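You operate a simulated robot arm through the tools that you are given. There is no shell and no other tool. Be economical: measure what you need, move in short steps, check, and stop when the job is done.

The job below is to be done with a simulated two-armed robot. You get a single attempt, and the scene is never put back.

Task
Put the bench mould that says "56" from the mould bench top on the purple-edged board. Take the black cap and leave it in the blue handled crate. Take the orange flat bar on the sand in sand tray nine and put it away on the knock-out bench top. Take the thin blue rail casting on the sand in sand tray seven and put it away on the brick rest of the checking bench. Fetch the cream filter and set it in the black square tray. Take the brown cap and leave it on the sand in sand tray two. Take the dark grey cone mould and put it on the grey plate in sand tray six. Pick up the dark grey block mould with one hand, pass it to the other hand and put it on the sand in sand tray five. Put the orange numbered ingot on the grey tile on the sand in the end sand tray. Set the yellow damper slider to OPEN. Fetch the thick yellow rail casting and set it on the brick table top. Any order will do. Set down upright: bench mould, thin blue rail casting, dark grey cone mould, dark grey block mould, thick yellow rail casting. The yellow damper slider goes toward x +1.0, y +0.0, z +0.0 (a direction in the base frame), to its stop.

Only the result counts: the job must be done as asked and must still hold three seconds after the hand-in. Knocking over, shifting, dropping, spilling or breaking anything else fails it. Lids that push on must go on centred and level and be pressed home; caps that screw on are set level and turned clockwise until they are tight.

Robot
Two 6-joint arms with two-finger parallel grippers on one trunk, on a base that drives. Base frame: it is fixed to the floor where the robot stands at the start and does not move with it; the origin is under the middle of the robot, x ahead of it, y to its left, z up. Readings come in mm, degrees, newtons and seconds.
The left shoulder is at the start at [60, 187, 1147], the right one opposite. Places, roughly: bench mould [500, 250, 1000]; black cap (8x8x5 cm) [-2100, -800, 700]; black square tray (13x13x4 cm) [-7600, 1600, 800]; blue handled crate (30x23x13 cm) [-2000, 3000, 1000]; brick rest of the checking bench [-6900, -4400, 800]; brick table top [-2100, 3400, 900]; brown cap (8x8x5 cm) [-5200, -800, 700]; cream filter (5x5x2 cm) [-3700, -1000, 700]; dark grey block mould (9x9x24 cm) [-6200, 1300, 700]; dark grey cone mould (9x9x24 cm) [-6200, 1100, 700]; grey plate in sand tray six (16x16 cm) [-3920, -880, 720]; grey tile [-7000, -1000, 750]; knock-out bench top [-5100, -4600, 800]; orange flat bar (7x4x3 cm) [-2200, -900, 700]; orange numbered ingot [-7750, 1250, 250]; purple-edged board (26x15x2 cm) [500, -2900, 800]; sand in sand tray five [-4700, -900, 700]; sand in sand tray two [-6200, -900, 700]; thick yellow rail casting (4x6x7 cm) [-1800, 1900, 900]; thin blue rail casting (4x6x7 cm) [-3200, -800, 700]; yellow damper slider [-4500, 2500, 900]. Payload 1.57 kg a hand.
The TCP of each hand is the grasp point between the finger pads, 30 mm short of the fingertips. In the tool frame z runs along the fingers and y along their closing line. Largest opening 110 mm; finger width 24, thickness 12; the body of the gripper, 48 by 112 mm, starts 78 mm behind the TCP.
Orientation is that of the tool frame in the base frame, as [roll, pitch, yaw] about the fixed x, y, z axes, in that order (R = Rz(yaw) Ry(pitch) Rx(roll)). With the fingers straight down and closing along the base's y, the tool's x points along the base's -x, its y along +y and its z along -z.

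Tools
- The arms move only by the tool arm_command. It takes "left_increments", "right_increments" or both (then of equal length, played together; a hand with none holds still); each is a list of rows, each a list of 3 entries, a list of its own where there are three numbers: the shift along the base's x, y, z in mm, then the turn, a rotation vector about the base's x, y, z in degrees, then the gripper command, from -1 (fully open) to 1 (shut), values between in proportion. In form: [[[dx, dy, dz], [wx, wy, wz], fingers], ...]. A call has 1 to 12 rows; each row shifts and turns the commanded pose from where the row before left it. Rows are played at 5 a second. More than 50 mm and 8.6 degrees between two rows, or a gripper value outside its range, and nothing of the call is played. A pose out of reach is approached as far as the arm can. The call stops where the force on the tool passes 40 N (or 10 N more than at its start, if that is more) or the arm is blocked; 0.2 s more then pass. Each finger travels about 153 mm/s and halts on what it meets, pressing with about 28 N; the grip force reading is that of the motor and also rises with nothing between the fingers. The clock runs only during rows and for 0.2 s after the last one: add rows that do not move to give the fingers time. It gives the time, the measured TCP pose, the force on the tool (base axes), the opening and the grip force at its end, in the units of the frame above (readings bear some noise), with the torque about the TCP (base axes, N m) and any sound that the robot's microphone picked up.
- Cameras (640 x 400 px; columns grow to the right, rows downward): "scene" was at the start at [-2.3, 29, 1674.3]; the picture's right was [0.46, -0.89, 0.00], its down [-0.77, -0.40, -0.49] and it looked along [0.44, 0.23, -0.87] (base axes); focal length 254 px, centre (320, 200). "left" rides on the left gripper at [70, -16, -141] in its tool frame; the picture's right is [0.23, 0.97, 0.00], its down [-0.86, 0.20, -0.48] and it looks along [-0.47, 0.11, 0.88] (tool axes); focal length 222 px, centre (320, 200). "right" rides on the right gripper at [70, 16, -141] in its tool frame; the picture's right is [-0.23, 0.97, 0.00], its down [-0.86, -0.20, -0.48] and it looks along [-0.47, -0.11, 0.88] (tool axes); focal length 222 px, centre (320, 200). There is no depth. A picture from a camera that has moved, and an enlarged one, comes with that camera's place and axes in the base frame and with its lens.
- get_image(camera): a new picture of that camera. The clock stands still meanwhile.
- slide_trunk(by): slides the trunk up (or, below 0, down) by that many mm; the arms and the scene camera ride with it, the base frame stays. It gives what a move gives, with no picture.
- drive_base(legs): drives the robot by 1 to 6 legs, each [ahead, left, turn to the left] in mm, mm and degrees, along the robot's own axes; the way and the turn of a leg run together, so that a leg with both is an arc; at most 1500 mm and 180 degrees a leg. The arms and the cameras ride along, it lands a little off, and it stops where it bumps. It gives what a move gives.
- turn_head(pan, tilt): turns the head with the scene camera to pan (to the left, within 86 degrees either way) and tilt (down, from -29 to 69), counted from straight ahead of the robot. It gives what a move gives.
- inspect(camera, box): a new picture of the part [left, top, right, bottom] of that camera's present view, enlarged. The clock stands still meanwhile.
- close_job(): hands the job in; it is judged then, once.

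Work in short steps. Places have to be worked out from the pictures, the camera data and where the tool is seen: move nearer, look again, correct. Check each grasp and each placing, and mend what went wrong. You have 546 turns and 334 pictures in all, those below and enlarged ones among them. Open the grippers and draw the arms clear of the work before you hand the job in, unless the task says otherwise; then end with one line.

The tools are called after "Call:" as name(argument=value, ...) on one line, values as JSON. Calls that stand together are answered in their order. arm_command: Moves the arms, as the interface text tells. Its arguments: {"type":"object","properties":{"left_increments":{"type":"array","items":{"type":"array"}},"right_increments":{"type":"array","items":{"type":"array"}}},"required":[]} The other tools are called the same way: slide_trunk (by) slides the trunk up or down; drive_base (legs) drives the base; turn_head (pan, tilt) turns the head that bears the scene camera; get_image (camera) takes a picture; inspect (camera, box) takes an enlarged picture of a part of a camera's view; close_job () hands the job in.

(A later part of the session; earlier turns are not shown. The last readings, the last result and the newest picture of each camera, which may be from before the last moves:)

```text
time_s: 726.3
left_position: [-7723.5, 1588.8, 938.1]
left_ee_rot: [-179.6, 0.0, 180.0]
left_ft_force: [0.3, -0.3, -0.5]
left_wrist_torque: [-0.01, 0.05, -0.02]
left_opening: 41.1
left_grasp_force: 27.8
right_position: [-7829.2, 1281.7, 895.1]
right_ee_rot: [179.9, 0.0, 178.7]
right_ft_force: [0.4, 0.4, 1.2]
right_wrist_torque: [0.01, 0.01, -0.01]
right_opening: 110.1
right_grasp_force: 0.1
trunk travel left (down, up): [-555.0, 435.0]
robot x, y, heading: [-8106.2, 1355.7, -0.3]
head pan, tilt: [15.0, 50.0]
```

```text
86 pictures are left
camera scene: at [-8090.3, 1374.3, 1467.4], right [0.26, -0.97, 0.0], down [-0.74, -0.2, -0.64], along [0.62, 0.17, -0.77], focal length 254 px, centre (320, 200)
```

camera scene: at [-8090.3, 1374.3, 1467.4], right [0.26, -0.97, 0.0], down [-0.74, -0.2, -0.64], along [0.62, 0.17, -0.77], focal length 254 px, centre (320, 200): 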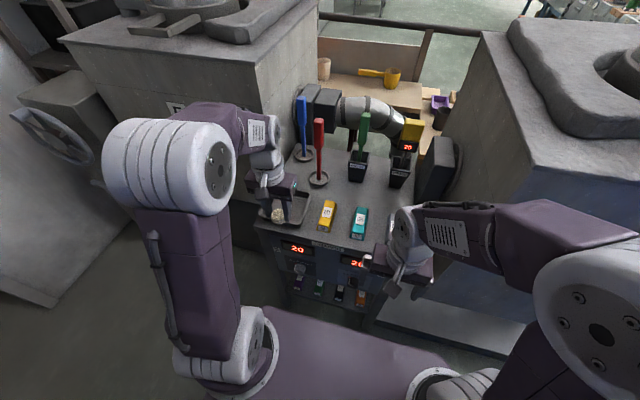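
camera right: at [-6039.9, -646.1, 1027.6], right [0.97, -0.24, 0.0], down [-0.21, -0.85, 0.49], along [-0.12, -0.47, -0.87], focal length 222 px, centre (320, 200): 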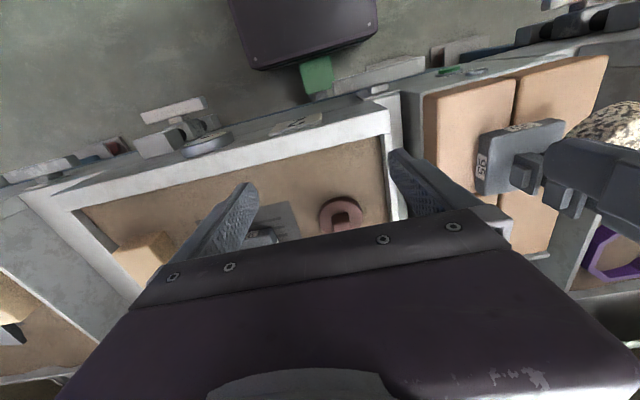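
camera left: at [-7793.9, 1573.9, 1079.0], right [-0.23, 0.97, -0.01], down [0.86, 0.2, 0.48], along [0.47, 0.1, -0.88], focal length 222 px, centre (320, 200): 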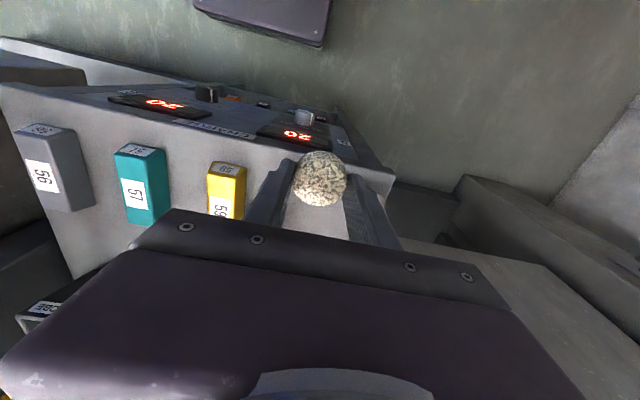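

The black tray appears beneath the left hand; I zoom in.

Call:
inspect(camera="scene", box=[240, 160, 340, 240])

```text
5.00 times, centred on (290, 200) of scene
camera zoom: at [-8090.3, 1374.3, 1467.4], right [0.26, -0.97, 0.0], down [-0.74, -0.2, -0.64], along [0.62, 0.17, -0.77], focal length 1271 px, centre (470, 200)
```

zoom: 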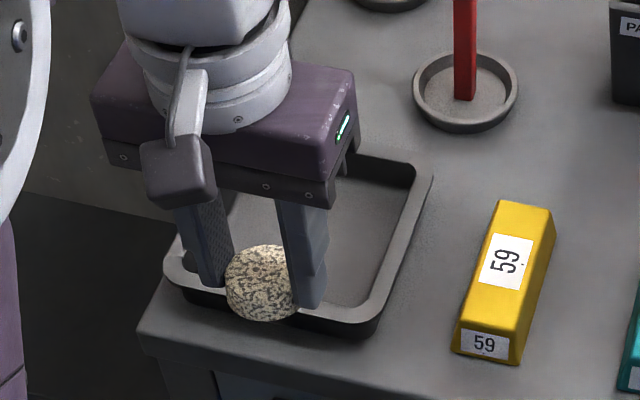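

Tray centre ≈ (-7625, 1613). I carry the filter over it, tilt 10° so the disc is level, and descend partway.

Call:
arm_command(left_increments=[[[45, 12, 0], [0, 0, 0], 1], [[45, 12, 0], [0, -5, 0], 1], [[3, 0, -20], [0, -5.4, 0], 1], [[0, 0, -40], [0, 0, 0], 1], [[0, 0, 0], [0, 0, 0], 1]])

Call:
get_image(camera="left")

Call:
inspect(camera="scene", box=[240, 140, 340, 240])

```text
time_s: 727.5
left_position: [-7631.7, 1613.0, 878.0]
left_ee_rot: [-179.7, 10.5, -180.0]
left_ft_force: [-0.6, 0.2, -0.3]
left_wrist_torque: [0.01, -0.02, 0.0]
left_opening: 41.4
left_grasp_force: 28.2
right_position: [-7829.6, 1281.1, 894.9]
right_ee_rot: [179.9, 0.0, 178.7]
right_ft_force: [0.3, 0.1, 0.1]
right_wrist_torque: [-0.02, 0.01, -0.01]
right_opening: 110.1
right_grasp_force: 0.1
trunk travel left (down, up): [-555.0, 435.0]
robot x, y, heading: [-8098.4, 1355.4, -0.1]
head pan, tilt: [15.0, 50.0]
```

```text
84 pictures are left
camera left: at [-7726.2, 1599.1, 1004.1], right [-0.22, 0.97, -0.05], down [0.75, 0.2, 0.62], along [0.62, 0.1, -0.78], focal length 222 px, centre (320, 200)
```

left: 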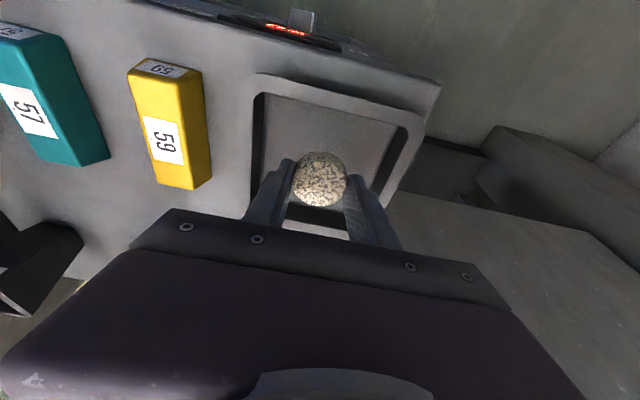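

```text
4.00 times, centred on (290, 190) of scene
camera zoom: at [-8091.3, 1374.4, 1467.4], right [0.26, -0.97, 0.0], down [-0.74, -0.2, -0.64], along [0.62, 0.17, -0.77], focal length 1017 px, centre (440, 240)
```

zoom: 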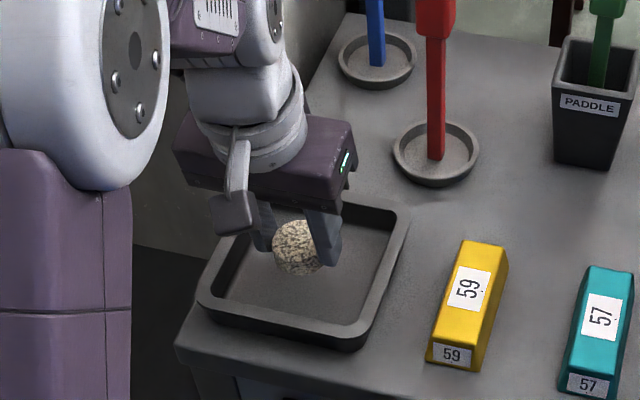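

Over the tray. I lower in small steps to the tray floor.

Call:
arm_command(left_increments=[[[-8, 0, -20], [0, 0, 0], 1], [[0, 0, -12], [0, 0, 0], 1], [[0, 0, -4], [0, 0, 0], 1], [[0, 0, -3], [0, 0, 0], 1], [[0, 0, -3], [0, 0, 0], 1], [[0, 0, 0], [0, 0, 0], 1]])

```text
time_s: 728.9
left_position: [-7639.0, 1614.0, 839.2]
left_ee_rot: [-179.6, 10.7, 179.8]
left_ft_force: [2.8, 2.4, 22.5]
left_wrist_torque: [0.32, -0.2, 0.0]
left_opening: 41.3
left_grasp_force: 28.0
right_position: [-7830.8, 1280.7, 896.1]
right_ee_rot: [179.7, 0.1, 178.7]
right_ft_force: [0.4, 0.4, 0.1]
right_wrist_torque: [-0.03, -0.01, 0.04]
right_opening: 109.7
right_grasp_force: 0.0
trunk travel left (down, up): [-555.0, 435.0]
robot x, y, heading: [-8100.6, 1354.6, 0.3]
head pan, tilt: [15.0, 50.0]
```

Contact with the tray floor. I ease 2 mm, open and lift.

Call:
arm_command(left_increments=[[[0, 0, 2], [0, 0, 0], 1], [[0, 0, 0], [0, 0, 0], 0.1], [[0, 0, 0], [0, 0, 0], -0.05], [[0, 0, 0], [0, 0, 0], -0.1], [[-3, 0, 25], [0, 0, 0], -0.1], [[-5, 0, 40], [0, 0, 0], -0.1], [[0, 0, 40], [0, 5, 0], -0.1], [[0, 0, 0], [0, 5.5, 0], -0.1]])

Call:
get_image(camera="left")

```text
time_s: 730.7
left_position: [-7645.7, 1613.0, 943.3]
left_ee_rot: [-179.6, -0.3, 179.9]
left_ft_force: [1.6, 0.4, -0.1]
left_wrist_torque: [0.0, 0.03, 0.02]
left_opening: 60.4
left_grasp_force: 0.0
right_position: [-7828.0, 1281.3, 896.5]
right_ee_rot: [179.9, 0.0, 178.6]
right_ft_force: [0.6, 0.1, -0.3]
right_wrist_torque: [0.0, 0.0, -0.01]
right_opening: 110.0
right_grasp_force: 0.0
trunk travel left (down, up): [-555.0, 435.0]
robot x, y, heading: [-8102.6, 1353.0, -0.3]
head pan, tilt: [15.0, 50.0]
```

```text
82 pictures are left
camera left: at [-7715.4, 1598.2, 1084.1], right [-0.23, 0.97, -0.01], down [0.86, 0.2, 0.47], along [0.46, 0.1, -0.88], focal length 222 px, centre (320, 200)
```

left: 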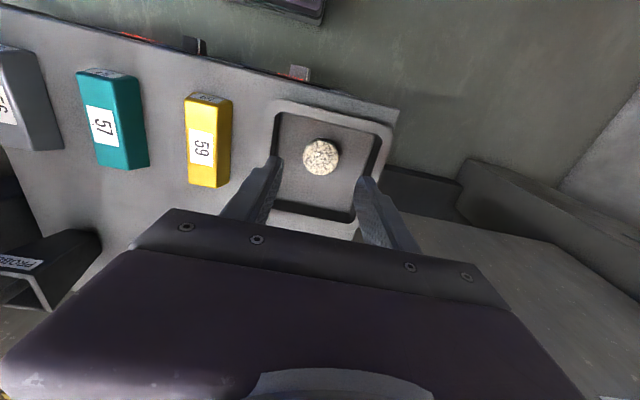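

The filter lies in the black tray. Now the ingot "62" on the low shelf. I pull both hands back in front of the bench before lowering the trunk.

Call:
arm_command(left_increments=[[[-45, -10, 0], [0, 0, 0], -1], [[-45, -15, 0], [0, 0, 0], -1], [[-45, -15, 0], [0, 0, 0], -1], [[-45, -15, 0], [0, 0, 0], -1], [[-40, -15, 0], [0, 0, 0], -1]], right_increments=[[[-20, 0, 0], [0, 0, 0], -1], [[-20, 0, 0], [0, 0, 0], -1], [[0, 0, 0], [0, 0, 0], -1], [[0, 0, 0], [0, 0, 0], -1], [[0, 0, 0], [0, 0, 0], -1]])

Call:
turn_head(pan=-5, tilt=55)

Call:
get_image(camera="scene")

```text
time_s: 731.9
left_position: [-7867.6, 1543.1, 943.8]
left_ee_rot: [-179.5, -0.1, -179.9]
left_ft_force: [0.0, -0.7, -0.1]
left_wrist_torque: [0.01, -0.01, -0.02]
left_opening: 109.7
left_grasp_force: 0.0
right_position: [-7871.4, 1281.4, 896.3]
right_ee_rot: [179.9, 0.1, 178.7]
right_ft_force: [0.8, 0.1, -0.3]
right_wrist_torque: [0.01, 0.01, 0.01]
right_opening: 109.7
right_grasp_force: 0.0
trunk travel left (down, up): [-555.0, 435.0]
robot x, y, heading: [-8100.8, 1358.9, -0.4]
head pan, tilt: [15.0, 50.0]
```

```text
time_s: 732.7
left_position: [-7865.6, 1542.9, 944.0]
left_ee_rot: [-179.4, -0.1, 180.0]
left_ft_force: [0.3, 0.0, -0.2]
left_wrist_torque: [0.0, 0.01, 0.01]
left_opening: 109.9
left_grasp_force: 0.0
right_position: [-7869.8, 1280.7, 895.2]
right_ee_rot: [179.9, 0.0, 178.8]
right_ft_force: [-0.4, -0.5, -0.1]
right_wrist_torque: [0.03, -0.03, -0.02]
right_opening: 110.1
right_grasp_force: 0.0
trunk travel left (down, up): [-555.0, 435.0]
robot x, y, heading: [-8102.1, 1355.5, 0.0]
head pan, tilt: [-5.0, 55.0]
```

```text
81 pictures are left
camera scene: at [-8092.8, 1348.6, 1460.9], right [-0.09, -1.0, 0.0], down [-0.82, 0.07, -0.57], along [0.57, -0.05, -0.82], focal length 254 px, centre (320, 200)
```

scene: 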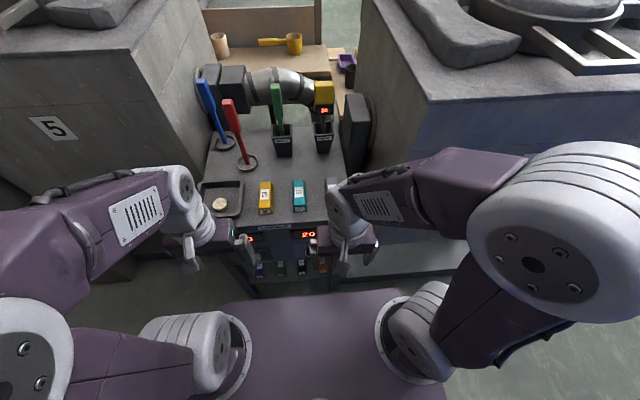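

Clear in front. I lower the trunk 300 mm and check around.

Call:
slide_trunk(by=-300)

Call:
get_image(camera="scene")

Call:
get_image(camera="right")

```text
time_s: 735.7
left_position: [-7866.0, 1544.6, 642.4]
left_ee_rot: [-179.4, -0.1, -180.0]
left_ft_force: [-0.2, -0.6, -0.2]
left_wrist_torque: [-0.04, 0.01, -0.02]
left_opening: 110.4
left_grasp_force: 0.0
right_position: [-7869.6, 1281.4, 596.0]
right_ee_rot: [179.9, 0.0, 178.7]
right_ft_force: [0.7, 1.2, 0.3]
right_wrist_torque: [0.0, 0.01, 0.0]
right_opening: 110.0
right_grasp_force: 0.1
trunk travel left (down, up): [-255.0, 735.0]
robot x, y, heading: [-8104.7, 1356.8, -0.2]
head pan, tilt: [-5.0, 55.0]
```

```text
80 pictures are left
camera scene: at [-8092.8, 1348.5, 1160.9], right [-0.09, -1.0, 0.0], down [-0.82, 0.07, -0.57], along [0.57, -0.05, -0.82], focal length 254 px, centre (320, 200)
```

scene: 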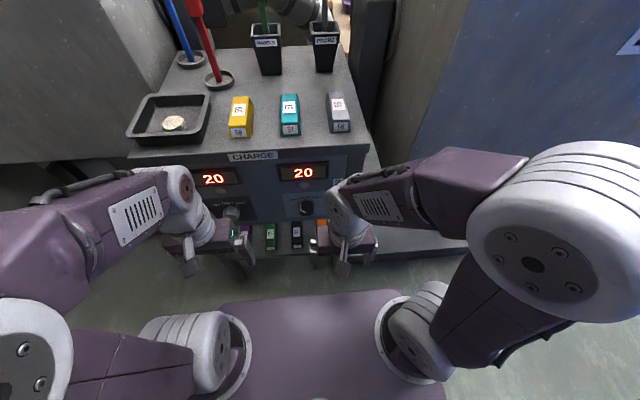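

```text
79 pictures are left
camera right: at [-7938.8, 1299.0, 735.7], right [0.25, 0.97, 0.0], down [0.85, -0.22, 0.48], along [0.46, -0.12, -0.88], focal length 222 px, centre (320, 200)
```

right: 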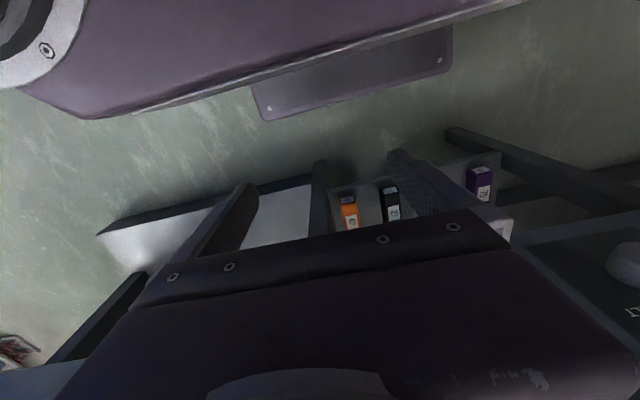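

I zoom in on the shelf ingots from the right camera.

Call:
inspect(camera="right", box=[300, 140, 510, 250])

Call:
inspect(camera="scene", box=[190, 140, 390, 270])

```text
3.05 times, centred on (405, 195) of right
camera zoom: at [-7938.8, 1299.0, 735.7], right [0.25, 0.97, 0.0], down [0.85, -0.22, 0.48], along [0.46, -0.12, -0.88], focal length 677 px, centre (61, 215)
```

zoom: 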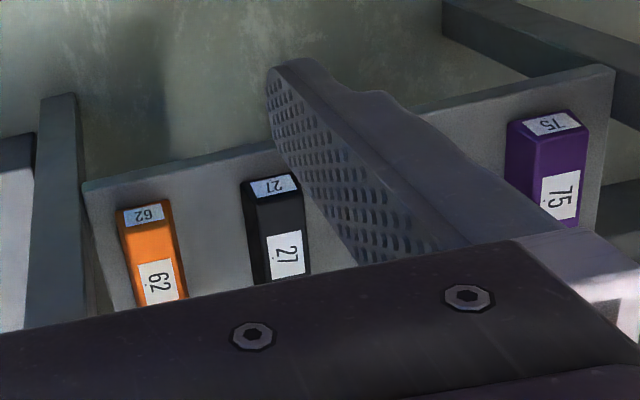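

```text
3.08 times, centred on (290, 205) of scene
camera zoom: at [-8092.8, 1348.5, 1160.9], right [-0.09, -1.0, 0.0], down [-0.82, 0.07, -0.57], along [0.57, -0.05, -0.82], focal length 782 px, centre (412, 185)
```

zoom: 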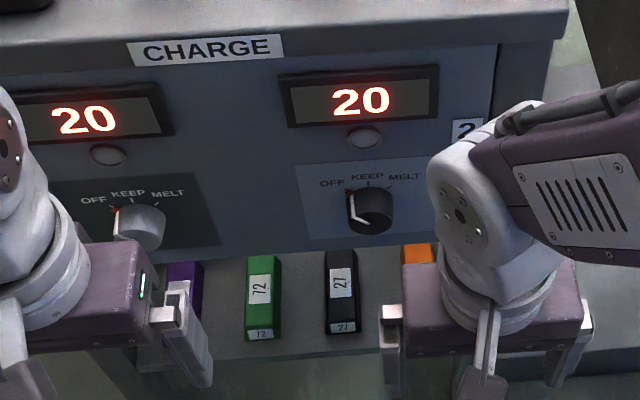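

The ingot's front face is at x ≈ -7677, y ≈ 1298, top z ≈ 286, on the shelf at ≈ 250; a leg stands close to its right. I'll pinch its front end with a tilted hand, draw it out a little, then grip deeper. I lower the trunk fully and tilt the right hand.

Call:
slide_trunk(by=-230)

Call:
arm_command(right_increments=[[[0, 3, 10], [0, -8, 0], -0.02], [[0, 3, 10], [0, -8, 0], -0.02], [[5, 3, 10], [0, -8, 0], -0.02], [[10, 3, 10], [0, -8, 0], -0.02], [[10, 3, 10], [0, -8, 0], -0.02], [[10, 3, 0], [0, -8, 0], -0.02], [[10, 0, 0], [0, -7, 0], -0.02], [[0, 0, 0], [0, 0, 0], -0.02]])

Call:
get_image(camera="right")

Call:
get_image(camera="scene")

```text
time_s: 738.1
left_position: [-7866.5, 1544.3, 414.3]
left_ee_rot: [-179.5, -0.1, 179.9]
left_ft_force: [0.3, -1.1, 0.3]
left_wrist_torque: [0.01, 0.0, -0.02]
left_opening: 110.0
left_grasp_force: 0.1
right_position: [-7869.6, 1281.5, 365.7]
right_ee_rot: [179.9, 0.0, 178.7]
right_ft_force: [0.8, -0.1, -0.2]
right_wrist_torque: [0.02, 0.03, -0.01]
right_opening: 109.8
right_grasp_force: 0.0
trunk travel left (down, up): [-25.0, 965.0]
robot x, y, heading: [-8101.4, 1359.0, -0.0]
head pan, tilt: [-5.0, 55.0]
```

```text
time_s: 739.9
left_position: [-7867.7, 1543.4, 413.5]
left_ee_rot: [-179.5, 0.0, -179.9]
left_ft_force: [-0.2, -0.6, 0.3]
left_wrist_torque: [0.0, 0.02, -0.02]
left_opening: 110.3
left_grasp_force: 0.0
right_position: [-7793.9, 1357.2, 462.8]
right_ee_rot: [178.2, 55.0, 177.8]
right_ft_force: [-0.5, 0.2, 0.3]
right_wrist_torque: [0.01, -0.02, 0.0]
right_opening: 56.1
right_grasp_force: 0.1
right hand out of reach, approached as far as the arm can: row 1, 2, 3, 4, 5, 6, 7
trunk travel left (down, up): [-25.0, 965.0]
robot x, y, heading: [-8103.5, 1357.3, -0.1]
head pan, tilt: [-5.0, 55.0]
```

```text
76 pictures are left
camera right: at [-7949.7, 1374.4, 485.2], right [0.14, 0.97, 0.2], down [0.1, -0.22, 0.97], along [0.99, -0.12, -0.12], focal length 222 px, centre (320, 200)
```

right: 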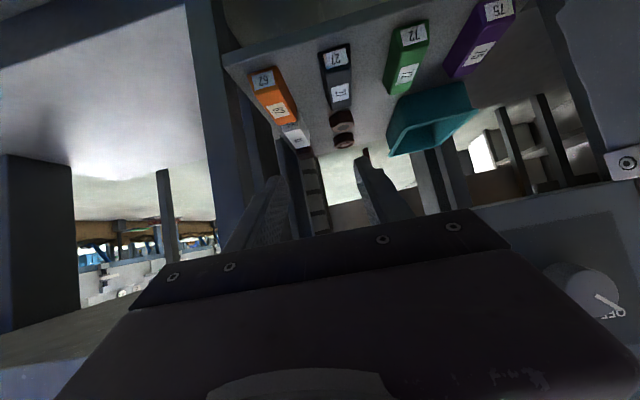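

```text
75 pictures are left
camera scene: at [-8092.8, 1348.6, 930.9], right [-0.09, -1.0, 0.0], down [-0.82, 0.07, -0.57], along [0.57, -0.05, -0.82], focal length 254 px, centre (320, 200)
```

scene: 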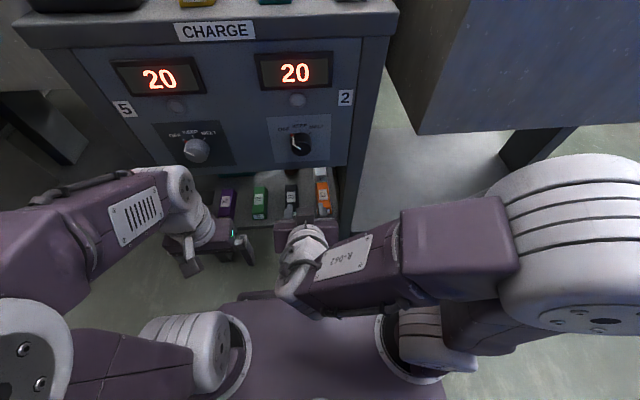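

Tilted 55°, and the orange ingot is plainly seen: front face at (-7677, 1297, 272). I bring the hand down and in line with it.

Call:
arm_command(right_increments=[[[0, -20, -35], [0, 0, 0], -0.02], [[0, -20, -40], [0, 0, 0], -0.02], [[10, -15, -40], [0, 0, 0], -0.02], [[25, 0, -35], [0, 0, 0], -0.02], [[0, 0, 0], [0, 0, 0], -0.02]])

Call:
get_image(camera="right")

```text
time_s: 741.1
left_position: [-7866.8, 1544.1, 413.5]
left_ee_rot: [-179.5, -0.1, -180.0]
left_ft_force: [-0.3, -0.4, 1.1]
left_wrist_torque: [0.01, -0.01, -0.02]
left_opening: 110.0
left_grasp_force: 0.1
right_position: [-7728.3, 1384.6, 337.4]
right_ee_rot: [178.5, 54.9, 178.0]
right_ft_force: [0.0, 0.6, -0.1]
right_wrist_torque: [-0.02, 0.02, 0.02]
right_opening: 56.0
right_grasp_force: 0.1
right hand out of reach, approached as far as the arm can: row 1, 2, 3, 4
trunk travel left (down, up): [-25.0, 965.0]
robot x, y, heading: [-8103.6, 1358.5, 0.3]
head pan, tilt: [-5.0, 55.0]
```

```text
74 pictures are left
camera right: at [-7884.4, 1403.5, 360.4], right [0.14, 0.97, 0.2], down [0.1, -0.22, 0.97], along [0.98, -0.12, -0.13], focal length 222 px, centre (320, 200)
```

right: 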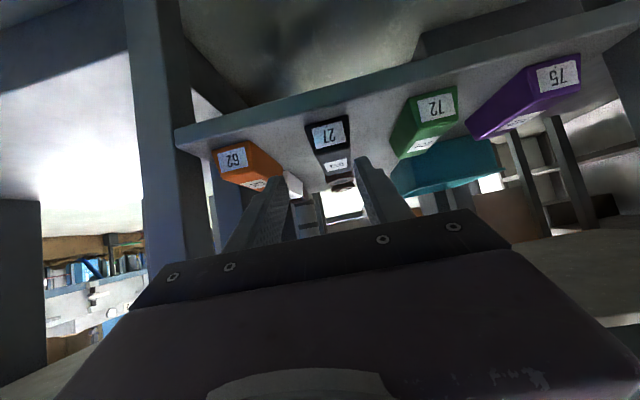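

The arm is at its nearest limit, pushing the hand sideways. I draw back slightly and shift the base 100 mm right to give it room.

Call:
arm_command(right_increments=[[[-20, 20, 40], [0, 0, 0], -0.02], [[-15, 20, 40], [0, 0, 0], -0.02]])

Call:
drive_base(legs=[[0, -110, 0]])

Call:
arm_command(right_increments=[[[0, 0, -30], [0, 0, 0], -0.02], [[0, 0, -30], [0, 0, 0], -0.02], [[0, 0, 0], [0, 0, 0], -0.02]])

Call:
get_image(camera="right")

```text
time_s: 741.7
left_position: [-7864.4, 1543.6, 414.1]
left_ee_rot: [-179.6, -0.1, 179.9]
left_ft_force: [-3.4, 14.5, 8.2]
left_wrist_torque: [-0.93, -0.2, -0.02]
left_opening: 98.4
left_grasp_force: 0.2
right_position: [-7764.9, 1422.6, 417.6]
right_ee_rot: [178.4, 54.9, 178.0]
right_ft_force: [4.0, -13.1, -7.6]
right_wrist_torque: [0.0, -0.52, 0.98]
right_opening: 56.1
right_grasp_force: 0.0
trunk travel left (down, up): [-25.0, 965.0]
robot x, y, heading: [-8102.9, 1355.4, 0.1]
head pan, tilt: [-5.0, 55.0]
```

```text
time_s: 742.9
left_position: [-7866.6, 1434.7, 414.6]
left_ee_rot: [-179.6, 0.0, -179.9]
left_ft_force: [2.8, 15.5, 1.3]
left_wrist_torque: [-0.66, 0.07, 0.41]
left_opening: 95.8
left_grasp_force: 0.1
right_position: [-7765.5, 1315.2, 418.3]
right_ee_rot: [178.0, 55.0, 177.8]
right_ft_force: [-2.8, -15.5, -1.6]
right_wrist_torque: [0.54, -0.2, 1.56]
right_opening: 56.1
right_grasp_force: 0.1
trunk travel left (down, up): [-25.0, 965.0]
robot x, y, heading: [-8103.7, 1249.7, 0.0]
head pan, tilt: [-5.0, 55.0]
```

```text
time_s: 743.7
left_position: [-7867.1, 1434.3, 413.4]
left_ee_rot: [-179.7, -0.1, 180.0]
left_ft_force: [-1.0, 15.1, -5.9]
left_wrist_torque: [0.23, -0.02, -0.1]
left_opening: 96.2
left_grasp_force: 0.0
right_position: [-7763.0, 1315.9, 357.5]
right_ee_rot: [178.0, 55.1, 177.9]
right_ft_force: [0.4, -15.3, 6.6]
right_wrist_torque: [1.25, 0.64, 1.66]
right_opening: 56.0
right_grasp_force: 0.1
trunk travel left (down, up): [-25.0, 965.0]
robot x, y, heading: [-8101.5, 1251.3, 0.1]
head pan, tilt: [-5.0, 55.0]
```

```text
73 pictures are left
camera right: at [-7919.7, 1333.3, 380.7], right [0.14, 0.97, 0.2], down [0.1, -0.22, 0.97], along [0.99, -0.12, -0.12], focal length 222 px, centre (320, 200)
```

right: 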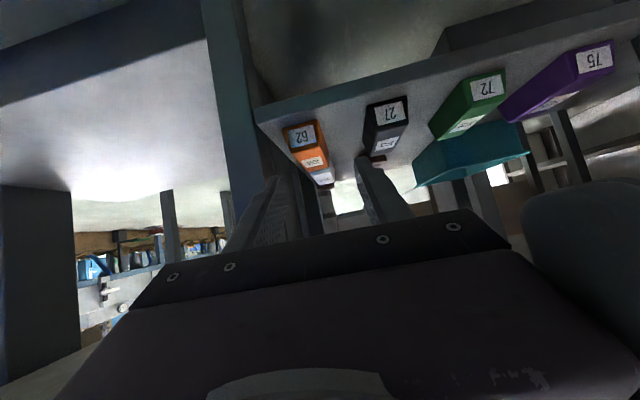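

The hands are touching each other; I move the left hand away and then bring the right hand on toward the ingot.

Call:
arm_command(left_increments=[[[0, 40, 0], [0, 0, 0], -1], [[0, 40, 0], [0, 0, 0], -1], [[0, 0, 0], [0, 0, 0], -1], [[0, 0, 0], [0, 0, 0], -1], [[0, 0, 0], [0, 0, 0], -1]], right_increments=[[[0, 0, 0], [0, 0, 0], -0.02], [[0, 0, 0], [0, 0, 0], -0.02], [[15, -8, -30], [0, 0, 0], -0.02], [[15, -5, -20], [0, 0, 0], -0.02], [[0, 0, 0], [0, 0, 0], -0.02]])

Call:
get_image(camera="right")

```text
time_s: 744.9
left_position: [-7866.1, 1514.3, 412.8]
left_ee_rot: [-179.6, -0.1, -179.9]
left_ft_force: [0.7, 0.1, 0.1]
left_wrist_torque: [-0.04, -0.03, -0.01]
left_opening: 109.8
left_grasp_force: 0.1
right_position: [-7732.0, 1307.5, 313.3]
right_ee_rot: [178.6, 54.8, 178.1]
right_ft_force: [0.4, 0.0, 0.0]
right_wrist_torque: [-0.04, 0.04, 0.0]
right_opening: 56.1
right_grasp_force: 0.0
right hand out of reach, approached as far as the arm can: row 4
trunk travel left (down, up): [-25.0, 965.0]
robot x, y, heading: [-8104.7, 1244.5, 0.1]
head pan, tilt: [-5.0, 55.0]
```

```text
72 pictures are left
camera right: at [-7887.8, 1325.5, 336.0], right [0.14, 0.97, 0.2], down [0.1, -0.22, 0.97], along [0.98, -0.12, -0.13], focal length 222 px, centre (320, 200)
```

right: 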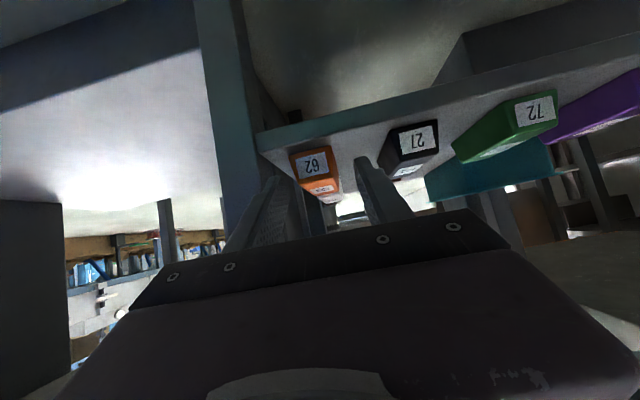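

Ingot front at (-7677, 1301). I advance 40 mm and lower so the fingers straddle its front end.

Call:
arm_command(right_increments=[[[20, -3, 0], [0, 0, 0], -0.02], [[20, -3, -8], [0, 0, 0], -0.02], [[0, 0, -10], [0, 0, 0], -0.02], [[0, 0, -8], [0, 0, 0], -0.02], [[0, 0, 0], [0, 0, 0], -0.02]])

Call:
get_image(camera="right")

```text
time_s: 746.1
left_position: [-7865.3, 1513.5, 413.0]
left_ee_rot: [-179.7, -0.1, -179.9]
left_ft_force: [0.4, 0.2, 0.1]
left_wrist_torque: [-0.02, 0.02, -0.01]
left_opening: 109.6
left_grasp_force: 0.0
right_position: [-7689.8, 1307.8, 292.7]
right_ee_rot: [178.5, 54.8, 178.0]
right_ft_force: [0.1, -1.3, 0.5]
right_wrist_torque: [-0.03, -0.07, 0.01]
right_opening: 57.0
right_grasp_force: 0.1
right hand out of reach, approached as far as the arm can: row 3, 4
trunk travel left (down, up): [-25.0, 965.0]
robot x, y, heading: [-8105.3, 1249.2, 0.0]
head pan, tilt: [-5.0, 55.0]
```

```text
71 pictures are left
camera right: at [-7844.9, 1325.6, 315.5], right [0.14, 0.97, 0.2], down [0.1, -0.22, 0.97], along [0.98, -0.12, -0.13], focal length 222 px, centre (320, 200)
```

right: 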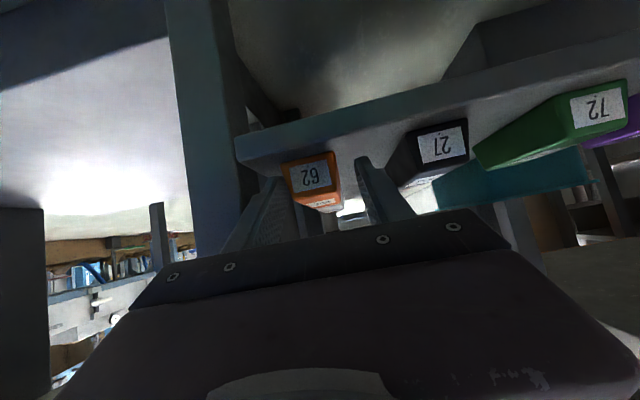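

The fingers straddle the ingot's front end. I close on it.

Call:
arm_command(right_increments=[[[0, 0, 0], [0, 0, 0], 0.2], [[0, 0, 0], [0, 0, 0], 1], [[0, 0, 0], [0, 0, 0], 1], [[0, 0, 0], [0, 0, 0], 1]])

Call:
get_image(camera="right")

```text
time_s: 747.1
left_position: [-7866.1, 1514.6, 413.4]
left_ee_rot: [-179.5, -0.1, -179.9]
left_ft_force: [-0.7, 0.3, 0.0]
left_wrist_torque: [-0.01, -0.02, 0.0]
left_opening: 110.1
left_grasp_force: 0.0
right_position: [-7690.4, 1307.5, 292.3]
right_ee_rot: [178.5, 54.8, 178.0]
right_ft_force: [-0.5, 0.2, 0.2]
right_wrist_torque: [-0.05, 0.02, 0.03]
right_opening: 43.9
right_grasp_force: 27.7
trunk travel left (down, up): [-25.0, 965.0]
robot x, y, heading: [-8104.2, 1244.2, 0.3]
head pan, tilt: [-5.0, 55.0]
```

```text
70 pictures are left
camera right: at [-7844.9, 1325.7, 315.6], right [0.14, 0.97, 0.2], down [0.1, -0.22, 0.97], along [0.98, -0.12, -0.13], focal length 222 px, centre (320, 200)
```

right: 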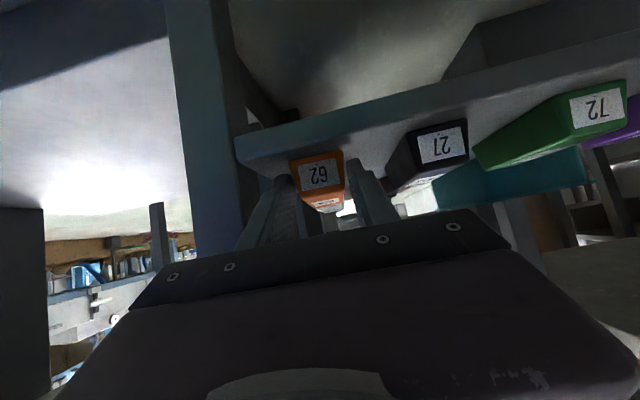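

Gripped (44 mm). I lift a few millimetres to see whether it holds level.

Call:
arm_command(right_increments=[[[0, 0, 4], [0, 0, 0], 1], [[0, 0, 4], [0, 0, 0], 1], [[0, 0, 0], [0, 0, 0], 1]])

Call:
get_image(camera="right")

```text
time_s: 747.9
left_position: [-7866.2, 1513.7, 413.2]
left_ee_rot: [-179.5, -0.1, -179.9]
left_ft_force: [-0.6, -0.4, -0.1]
left_wrist_torque: [0.0, 0.0, -0.01]
left_opening: 110.1
left_grasp_force: 0.0
right_position: [-7690.0, 1306.3, 300.3]
right_ee_rot: [178.0, 54.9, 177.7]
right_ft_force: [-0.3, 0.1, -3.3]
right_wrist_torque: [0.0, 0.26, 0.03]
right_opening: 44.0
right_grasp_force: 27.8
trunk travel left (down, up): [-25.0, 965.0]
robot x, y, heading: [-8107.3, 1248.3, 0.3]
head pan, tilt: [-5.0, 55.0]
```

```text
69 pictures are left
camera right: at [-7845.0, 1325.1, 323.4], right [0.14, 0.97, 0.21], down [0.1, -0.22, 0.97], along [0.99, -0.12, -0.12], focal length 222 px, centre (320, 200)
```

right: 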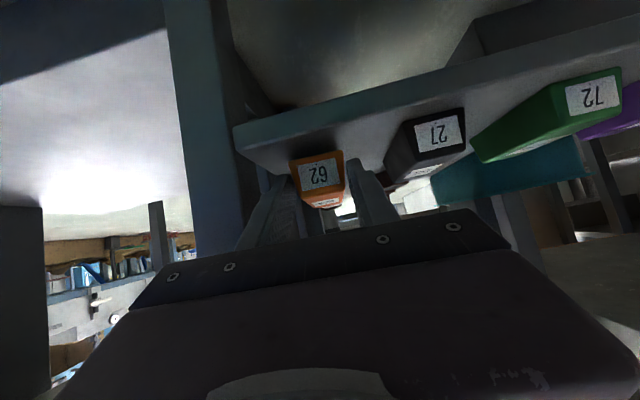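

It holds (≈0.35 kg). I raise it a little more and back the base straight out of the shelf; the wall units behind are about 380 mm away.

Call:
arm_command(right_increments=[[[0, 0, 6], [0, 0, 0], 1], [[0, 0, 6], [0, 0, 0], 1], [[0, 0, 0], [0, 0, 0], 1]])

Call:
drive_base(legs=[[-170, 0, 0]])

Call:
get_image(camera="right")

Call:
get_image(camera="scene")

```text
time_s: 748.7
left_position: [-7865.5, 1514.9, 412.0]
left_ee_rot: [-179.6, -0.1, -179.9]
left_ft_force: [0.1, 0.3, -0.9]
left_wrist_torque: [0.0, -0.02, -0.02]
left_opening: 109.9
left_grasp_force: 0.0
right_position: [-7689.0, 1307.8, 313.2]
right_ee_rot: [177.9, 55.0, 177.8]
right_ft_force: [-0.3, -0.9, -4.2]
right_wrist_torque: [0.01, 0.26, -0.02]
right_opening: 43.5
right_grasp_force: 28.2
trunk travel left (down, up): [-25.0, 965.0]
robot x, y, heading: [-8105.9, 1247.1, 0.1]
head pan, tilt: [-5.0, 55.0]
```

```text
time_s: 750.2
left_position: [-8034.5, 1513.2, 413.4]
left_ee_rot: [-179.5, -0.1, -179.9]
left_ft_force: [0.3, 0.7, -0.5]
left_wrist_torque: [0.0, -0.01, -0.04]
left_opening: 110.1
left_grasp_force: 0.0
right_position: [-7859.2, 1307.2, 311.8]
right_ee_rot: [178.0, 55.1, 177.8]
right_ft_force: [0.9, 0.1, -4.2]
right_wrist_torque: [0.06, 0.27, 0.03]
right_opening: 43.5
right_grasp_force: 28.2
trunk travel left (down, up): [-25.0, 965.0]
robot x, y, heading: [-8272.3, 1247.6, 0.1]
head pan, tilt: [-5.0, 55.0]
```

```text
68 pictures are left
camera right: at [-8014.4, 1324.8, 335.3], right [0.14, 0.97, 0.21], down [0.1, -0.22, 0.97], along [0.99, -0.12, -0.12], focal length 222 px, centre (320, 200)
```

right: 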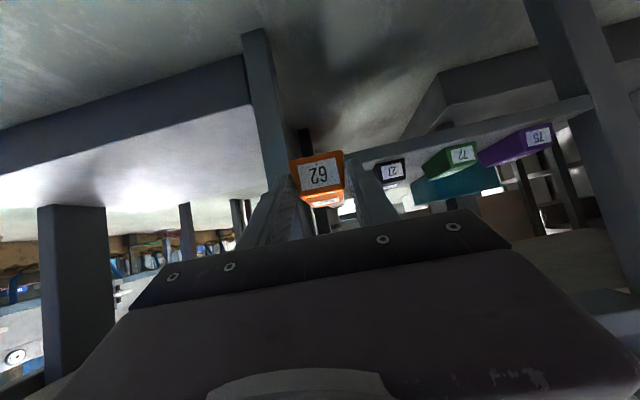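

```text
67 pictures are left
camera scene: at [-8261.5, 1239.5, 930.8], right [-0.09, -1.0, 0.0], down [-0.82, 0.07, -0.57], along [0.57, -0.05, -0.82], focal length 254 px, centre (320, 200)
```

scene: 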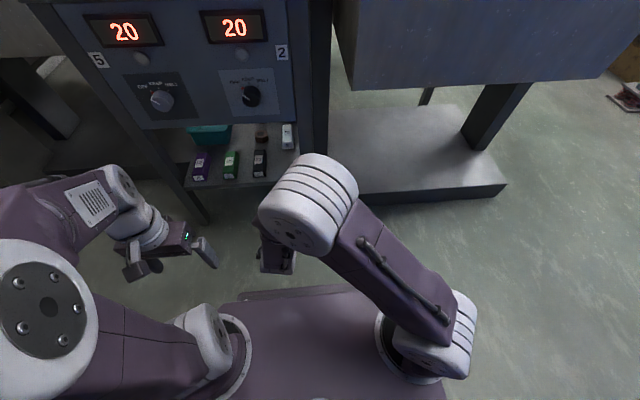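

The ingot is out and held. I strafe south away from the bench's knobs, then raise the trunk.

Call:
drive_base(legs=[[0, -380, 0]])

Call:
slide_trunk(by=600)

Call:
get_image(camera="right")

Call:
get_image(camera="scene")

```text
time_s: 752.6
left_position: [-8033.1, 1134.4, 412.2]
left_ee_rot: [-179.5, -0.1, -179.9]
left_ft_force: [-0.1, 0.2, 0.1]
left_wrist_torque: [-0.04, 0.02, -0.02]
left_opening: 110.0
left_grasp_force: 0.1
right_position: [-7858.1, 926.7, 312.6]
right_ee_rot: [178.1, 55.0, 177.9]
right_ft_force: [-0.9, 0.2, -5.1]
right_wrist_torque: [-0.02, 0.28, -0.03]
right_opening: 43.6
right_grasp_force: 28.0
trunk travel left (down, up): [-25.0, 965.0]
robot x, y, heading: [-8271.1, 866.9, 0.1]
head pan, tilt: [-5.0, 55.0]
```

```text
refused: 600 is not a number from -400 to 400
```

```text
66 pictures are left
camera right: at [-8013.9, 944.7, 335.3], right [0.14, 0.97, 0.21], down [0.1, -0.22, 0.97], along [0.99, -0.12, -0.12], focal length 222 px, centre (320, 200)
```

right: 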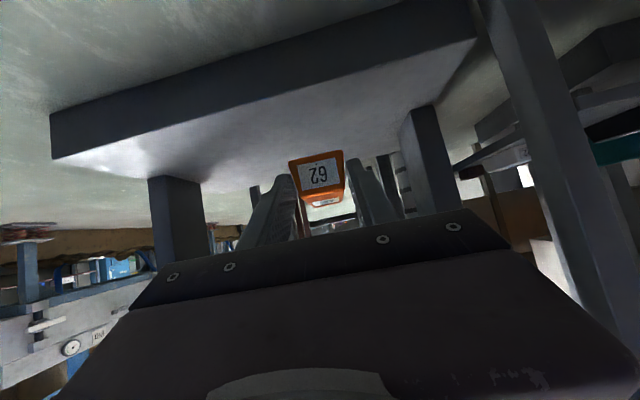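

```text
65 pictures are left
camera scene: at [-8261.0, 859.4, 930.8], right [-0.09, -1.0, 0.0], down [-0.82, 0.07, -0.57], along [0.57, -0.05, -0.82], focal length 254 px, centre (320, 200)
```

scene: 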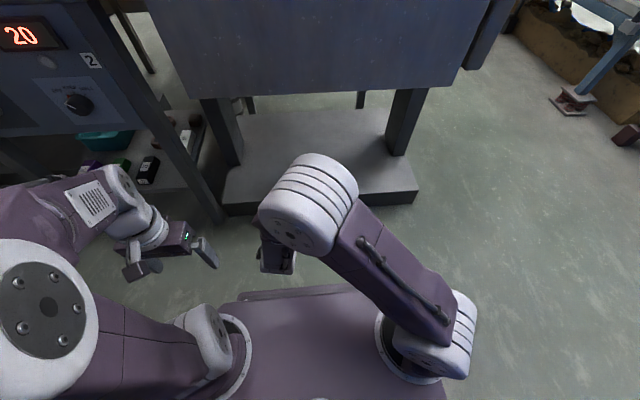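

I raise the trunk in two steps and then head for the end sand tray.

Call:
slide_trunk(by=400)

Call:
slide_trunk(by=200)

Call:
drive_base(legs=[[0, -850, 0], [1180, 0, 0], [0, 0, -90]])

Call:
turn_head(pan=0, tilt=40)

Call:
get_image(camera="scene")

```text
time_s: 756.4
left_position: [-8034.4, 1133.7, 813.5]
left_ee_rot: [-179.5, 0.0, -179.9]
left_ft_force: [0.3, 0.0, -0.1]
left_wrist_torque: [0.02, 0.0, -0.04]
left_opening: 110.0
left_grasp_force: 0.0
right_position: [-7857.0, 927.2, 712.3]
right_ee_rot: [177.9, 54.9, 177.8]
right_ft_force: [-0.7, -0.3, -4.2]
right_wrist_torque: [-0.02, 0.25, 0.04]
right_opening: 43.5
right_grasp_force: 26.8
trunk travel left (down, up): [-425.0, 565.0]
robot x, y, heading: [-8270.8, 868.0, -0.1]
head pan, tilt: [-5.0, 55.0]
```

```text
time_s: 758.6
left_position: [-8034.6, 1134.0, 1012.7]
left_ee_rot: [-179.5, 0.0, -179.9]
left_ft_force: [-0.1, 0.8, 0.4]
left_wrist_torque: [-0.01, -0.02, -0.02]
left_opening: 110.2
left_grasp_force: 0.1
right_position: [-7858.1, 926.6, 911.8]
right_ee_rot: [178.0, 54.8, 177.9]
right_ft_force: [0.6, 0.3, -3.8]
right_wrist_torque: [0.02, 0.27, 0.04]
right_opening: 43.4
right_grasp_force: 28.2
trunk travel left (down, up): [-625.0, 365.0]
robot x, y, heading: [-8274.0, 868.4, -0.1]
head pan, tilt: [-5.0, 55.0]
```

```text
time_s: 772.5
left_position: [-6833.2, -222.3, 1012.7]
left_ee_rot: [-179.5, -0.1, 89.7]
left_ft_force: [0.2, 0.2, 0.9]
left_wrist_torque: [0.01, -0.01, 0.0]
left_opening: 109.9
left_grasp_force: 0.0
right_position: [-7039.9, -396.9, 911.8]
right_ee_rot: [178.1, 54.9, 87.5]
right_ft_force: [-0.3, 0.0, -4.0]
right_wrist_torque: [0.27, -0.01, 0.01]
right_opening: 43.3
right_grasp_force: 28.1
trunk travel left (down, up): [-625.0, 365.0]
robot x, y, heading: [-7098.9, 17.9, -90.2]
head pan, tilt: [-5.0, 55.0]
```

```text
time_s: 773.2
left_position: [-6833.8, -220.8, 1013.6]
left_ee_rot: [-179.5, -0.1, 89.7]
left_ft_force: [0.7, 0.1, 0.3]
left_wrist_torque: [-0.03, -0.02, 0.03]
left_opening: 109.9
left_grasp_force: 0.0
right_position: [-7041.3, -395.8, 911.7]
right_ee_rot: [178.0, 55.0, 87.6]
right_ft_force: [0.0, -1.1, -3.5]
right_wrist_torque: [0.21, 0.01, 0.02]
right_opening: 43.3
right_grasp_force: 28.0
trunk travel left (down, up): [-625.0, 365.0]
robot x, y, heading: [-7100.3, 17.7, -90.5]
head pan, tilt: [0.0, 40.0]
```

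```text
64 pictures are left
camera scene: at [-7099.2, -9.0, 1551.5], right [-1.0, 0.01, 0.0], down [0.0, 0.64, -0.77], along [0.0, -0.77, -0.64], focal length 254 px, centre (320, 200)
```

scene: 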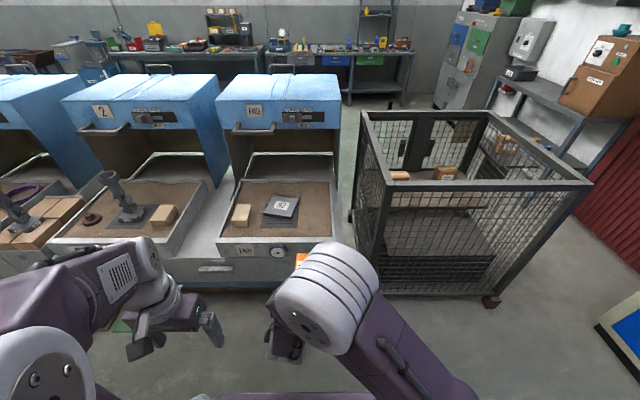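

Call:
inspect(camera="scene", box=[215, 155, 345, 265])

```text
3.64 times, centred on (280, 210) of scene
camera zoom: at [-7099.2, -9.0, 1551.5], right [-1.0, 0.01, 0.0], down [0.0, 0.64, -0.77], along [0.0, -0.77, -0.64], focal length 925 px, centre (466, 164)
```

zoom: 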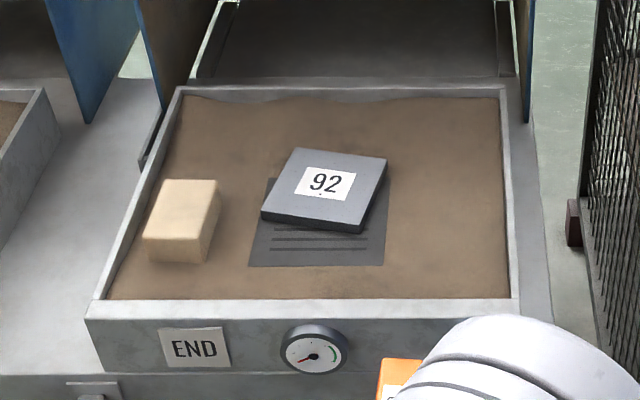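

The tile's centre is about (-6914, -942). I line up the base and drive up to the tray.

Call:
drive_base(legs=[[0, 128, 0.4], [370, 0, 0]])

Call:
get_image(camera="scene")

Call:
get_image(camera="right")

```text
time_s: 776.5
left_position: [-6701.8, -590.9, 1012.9]
left_ee_rot: [-179.5, -0.1, 90.0]
left_ft_force: [0.5, 0.1, 0.8]
left_wrist_torque: [-0.04, -0.02, 0.0]
left_opening: 110.2
left_grasp_force: 0.1
right_position: [-6908.4, -765.2, 911.9]
right_ee_rot: [178.1, 54.9, 87.8]
right_ft_force: [-0.2, 0.4, -4.8]
right_wrist_torque: [0.24, -0.02, -0.02]
right_opening: 43.0
right_grasp_force: 27.4
trunk travel left (down, up): [-625.0, 365.0]
robot x, y, heading: [-6969.7, -351.3, -89.9]
head pan, tilt: [0.0, 40.0]
```

```text
62 pictures are left
camera scene: at [-6970.1, -379.2, 1551.5], right [-1.0, 0.0, 0.0], down [0.0, 0.64, -0.77], along [0.0, -0.77, -0.64], focal length 254 px, centre (320, 200)
```

scene: 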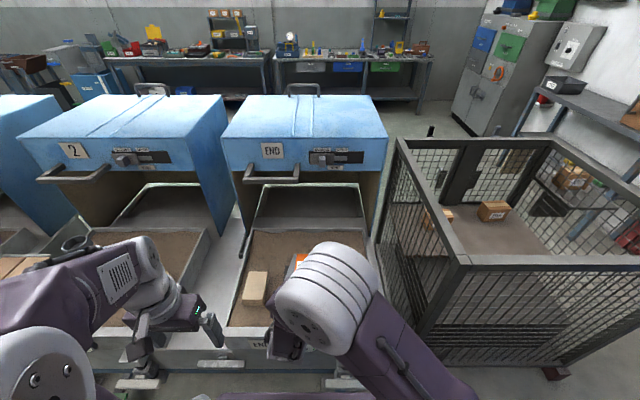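

```text
61 pictures are left
camera right: at [-6891.9, -610.0, 935.3], right [0.97, -0.14, 0.21], down [-0.22, -0.1, 0.97], along [-0.12, -0.99, -0.12], focal length 222 px, centre (320, 200)
```

right: 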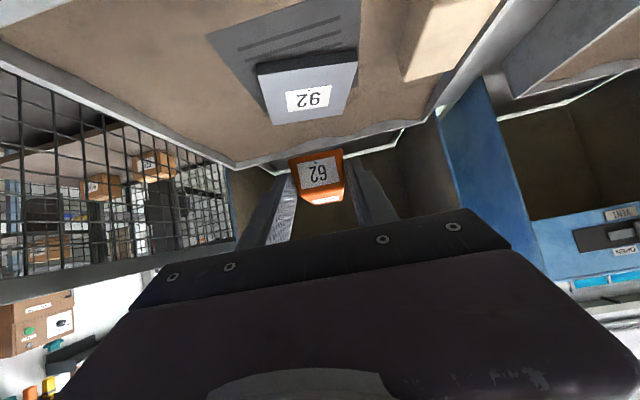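

Tile centre ≈ (-6915, -937). I extend the hand so the ingot is over the tile and lower to just above it.

Call:
arm_command(right_increments=[[[-2, -40, 0], [0, 0, 0], 1], [[-2, -40, 0], [0, 0, 0], 1], [[0, -30, 0], [0, 0, 0], 1], [[0, 0, -45], [0, 0, 0], 1], [[0, 0, -40], [0, 0, 0], 1], [[0, 0, 0], [0, 0, 0], 1]])

Call:
get_image(camera="right")

Call:
get_image(camera="scene")

```text
time_s: 777.9
left_position: [-6703.3, -589.6, 1014.3]
left_ee_rot: [-179.6, 0.0, 90.0]
left_ft_force: [0.0, 0.0, -0.1]
left_wrist_torque: [-0.02, 0.03, -0.03]
left_opening: 110.2
left_grasp_force: 0.2
right_position: [-6914.1, -876.4, 826.4]
right_ee_rot: [178.0, 55.0, 87.8]
right_ft_force: [-0.1, -0.1, -3.5]
right_wrist_torque: [0.22, -0.02, -0.02]
right_opening: 42.9
right_grasp_force: 28.4
trunk travel left (down, up): [-625.0, 365.0]
robot x, y, heading: [-6973.1, -351.7, -90.0]
head pan, tilt: [0.0, 40.0]
```

```text
60 pictures are left
camera right: at [-6897.3, -719.9, 849.6], right [0.97, -0.14, 0.21], down [-0.22, -0.1, 0.97], along [-0.12, -0.99, -0.12], focal length 222 px, centre (320, 200)
```

right: 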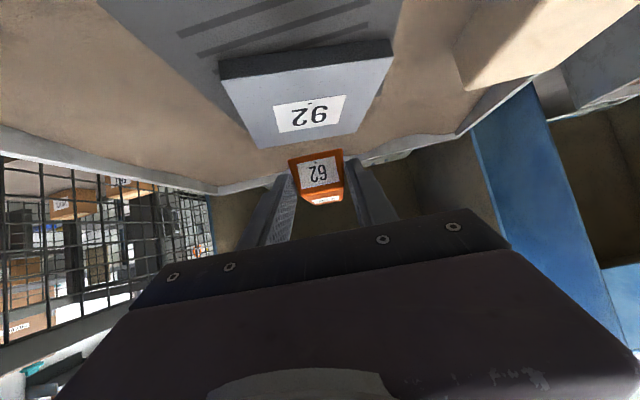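

```text
59 pictures are left
camera scene: at [-6970.3, -378.7, 1551.5], right [-1.0, 0.0, 0.0], down [0.0, 0.64, -0.77], along [0.0, -0.77, -0.64], focal length 254 px, centre (320, 200)
```

scene: 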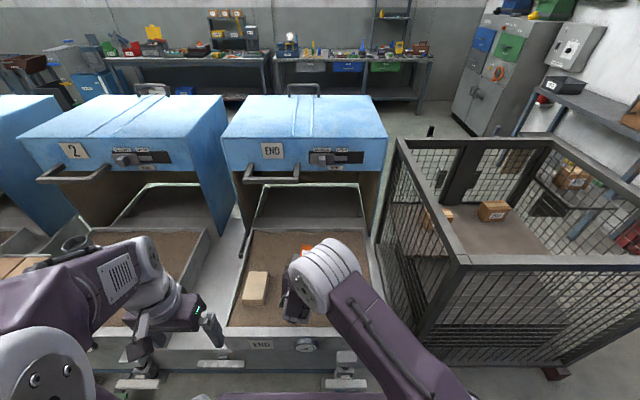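

Lined up with the tile. I creep the ingot down.

Call:
arm_command(right_increments=[[[0, 0, -18], [0, 0, 0], 1], [[0, 0, -8], [0, 0, 0], 1], [[0, 0, -4], [0, 0, 0], 1], [[0, 0, -4], [0, 0, 0], 1], [[0, 0, 0], [0, 0, 0], 1]])

Call:
get_image(camera="right")

```text
time_s: 779.1
left_position: [-6702.2, -590.4, 1014.1]
left_ee_rot: [-179.7, -0.1, 89.9]
left_ft_force: [-0.2, -0.4, -0.6]
left_wrist_torque: [-0.01, -0.01, -0.01]
left_opening: 109.9
left_grasp_force: 0.0
right_position: [-6912.8, -875.6, 794.5]
right_ee_rot: [178.0, 54.8, 87.7]
right_ft_force: [0.0, 0.3, -3.9]
right_wrist_torque: [0.28, 0.01, -0.01]
right_opening: 43.0
right_grasp_force: 27.6
trunk travel left (down, up): [-625.0, 365.0]
robot x, y, heading: [-6969.5, -351.3, -90.0]
head pan, tilt: [0.0, 40.0]
```

```text
58 pictures are left
camera right: at [-6896.0, -719.6, 816.0], right [0.97, -0.14, 0.21], down [-0.22, -0.1, 0.97], along [-0.12, -0.99, -0.12], focal length 222 px, centre (320, 200)
```

right: 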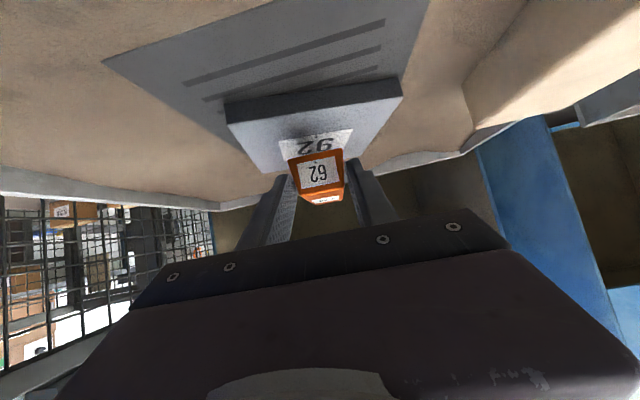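

Still a little above the tile; continuing in 3 mm steps.

Call:
arm_command(right_increments=[[[0, 0, -3], [0, 0, 0], 1], [[0, 0, -3], [0, 0, 0], 1], [[0, 0, -3], [0, 0, 0], 1], [[0, 0, -3], [0, 0, 0], 1], [[0, 0, 0], [0, 0, 0], 1]])

```text
time_s: 780.3
left_position: [-6702.7, -591.6, 1013.0]
left_ee_rot: [-179.7, -0.2, 90.0]
left_ft_force: [-0.2, 0.2, 0.9]
left_wrist_torque: [-0.02, -0.03, -0.01]
left_opening: 110.0
left_grasp_force: 0.0
right_position: [-6913.8, -876.5, 780.7]
right_ee_rot: [178.1, 54.9, 87.8]
right_ft_force: [0.4, 0.1, -3.5]
right_wrist_torque: [0.26, -0.02, 0.01]
right_opening: 43.3
right_grasp_force: 27.1
trunk travel left (down, up): [-625.0, 365.0]
robot x, y, heading: [-6968.2, -352.2, -89.8]
head pan, tilt: [0.0, 40.0]
```

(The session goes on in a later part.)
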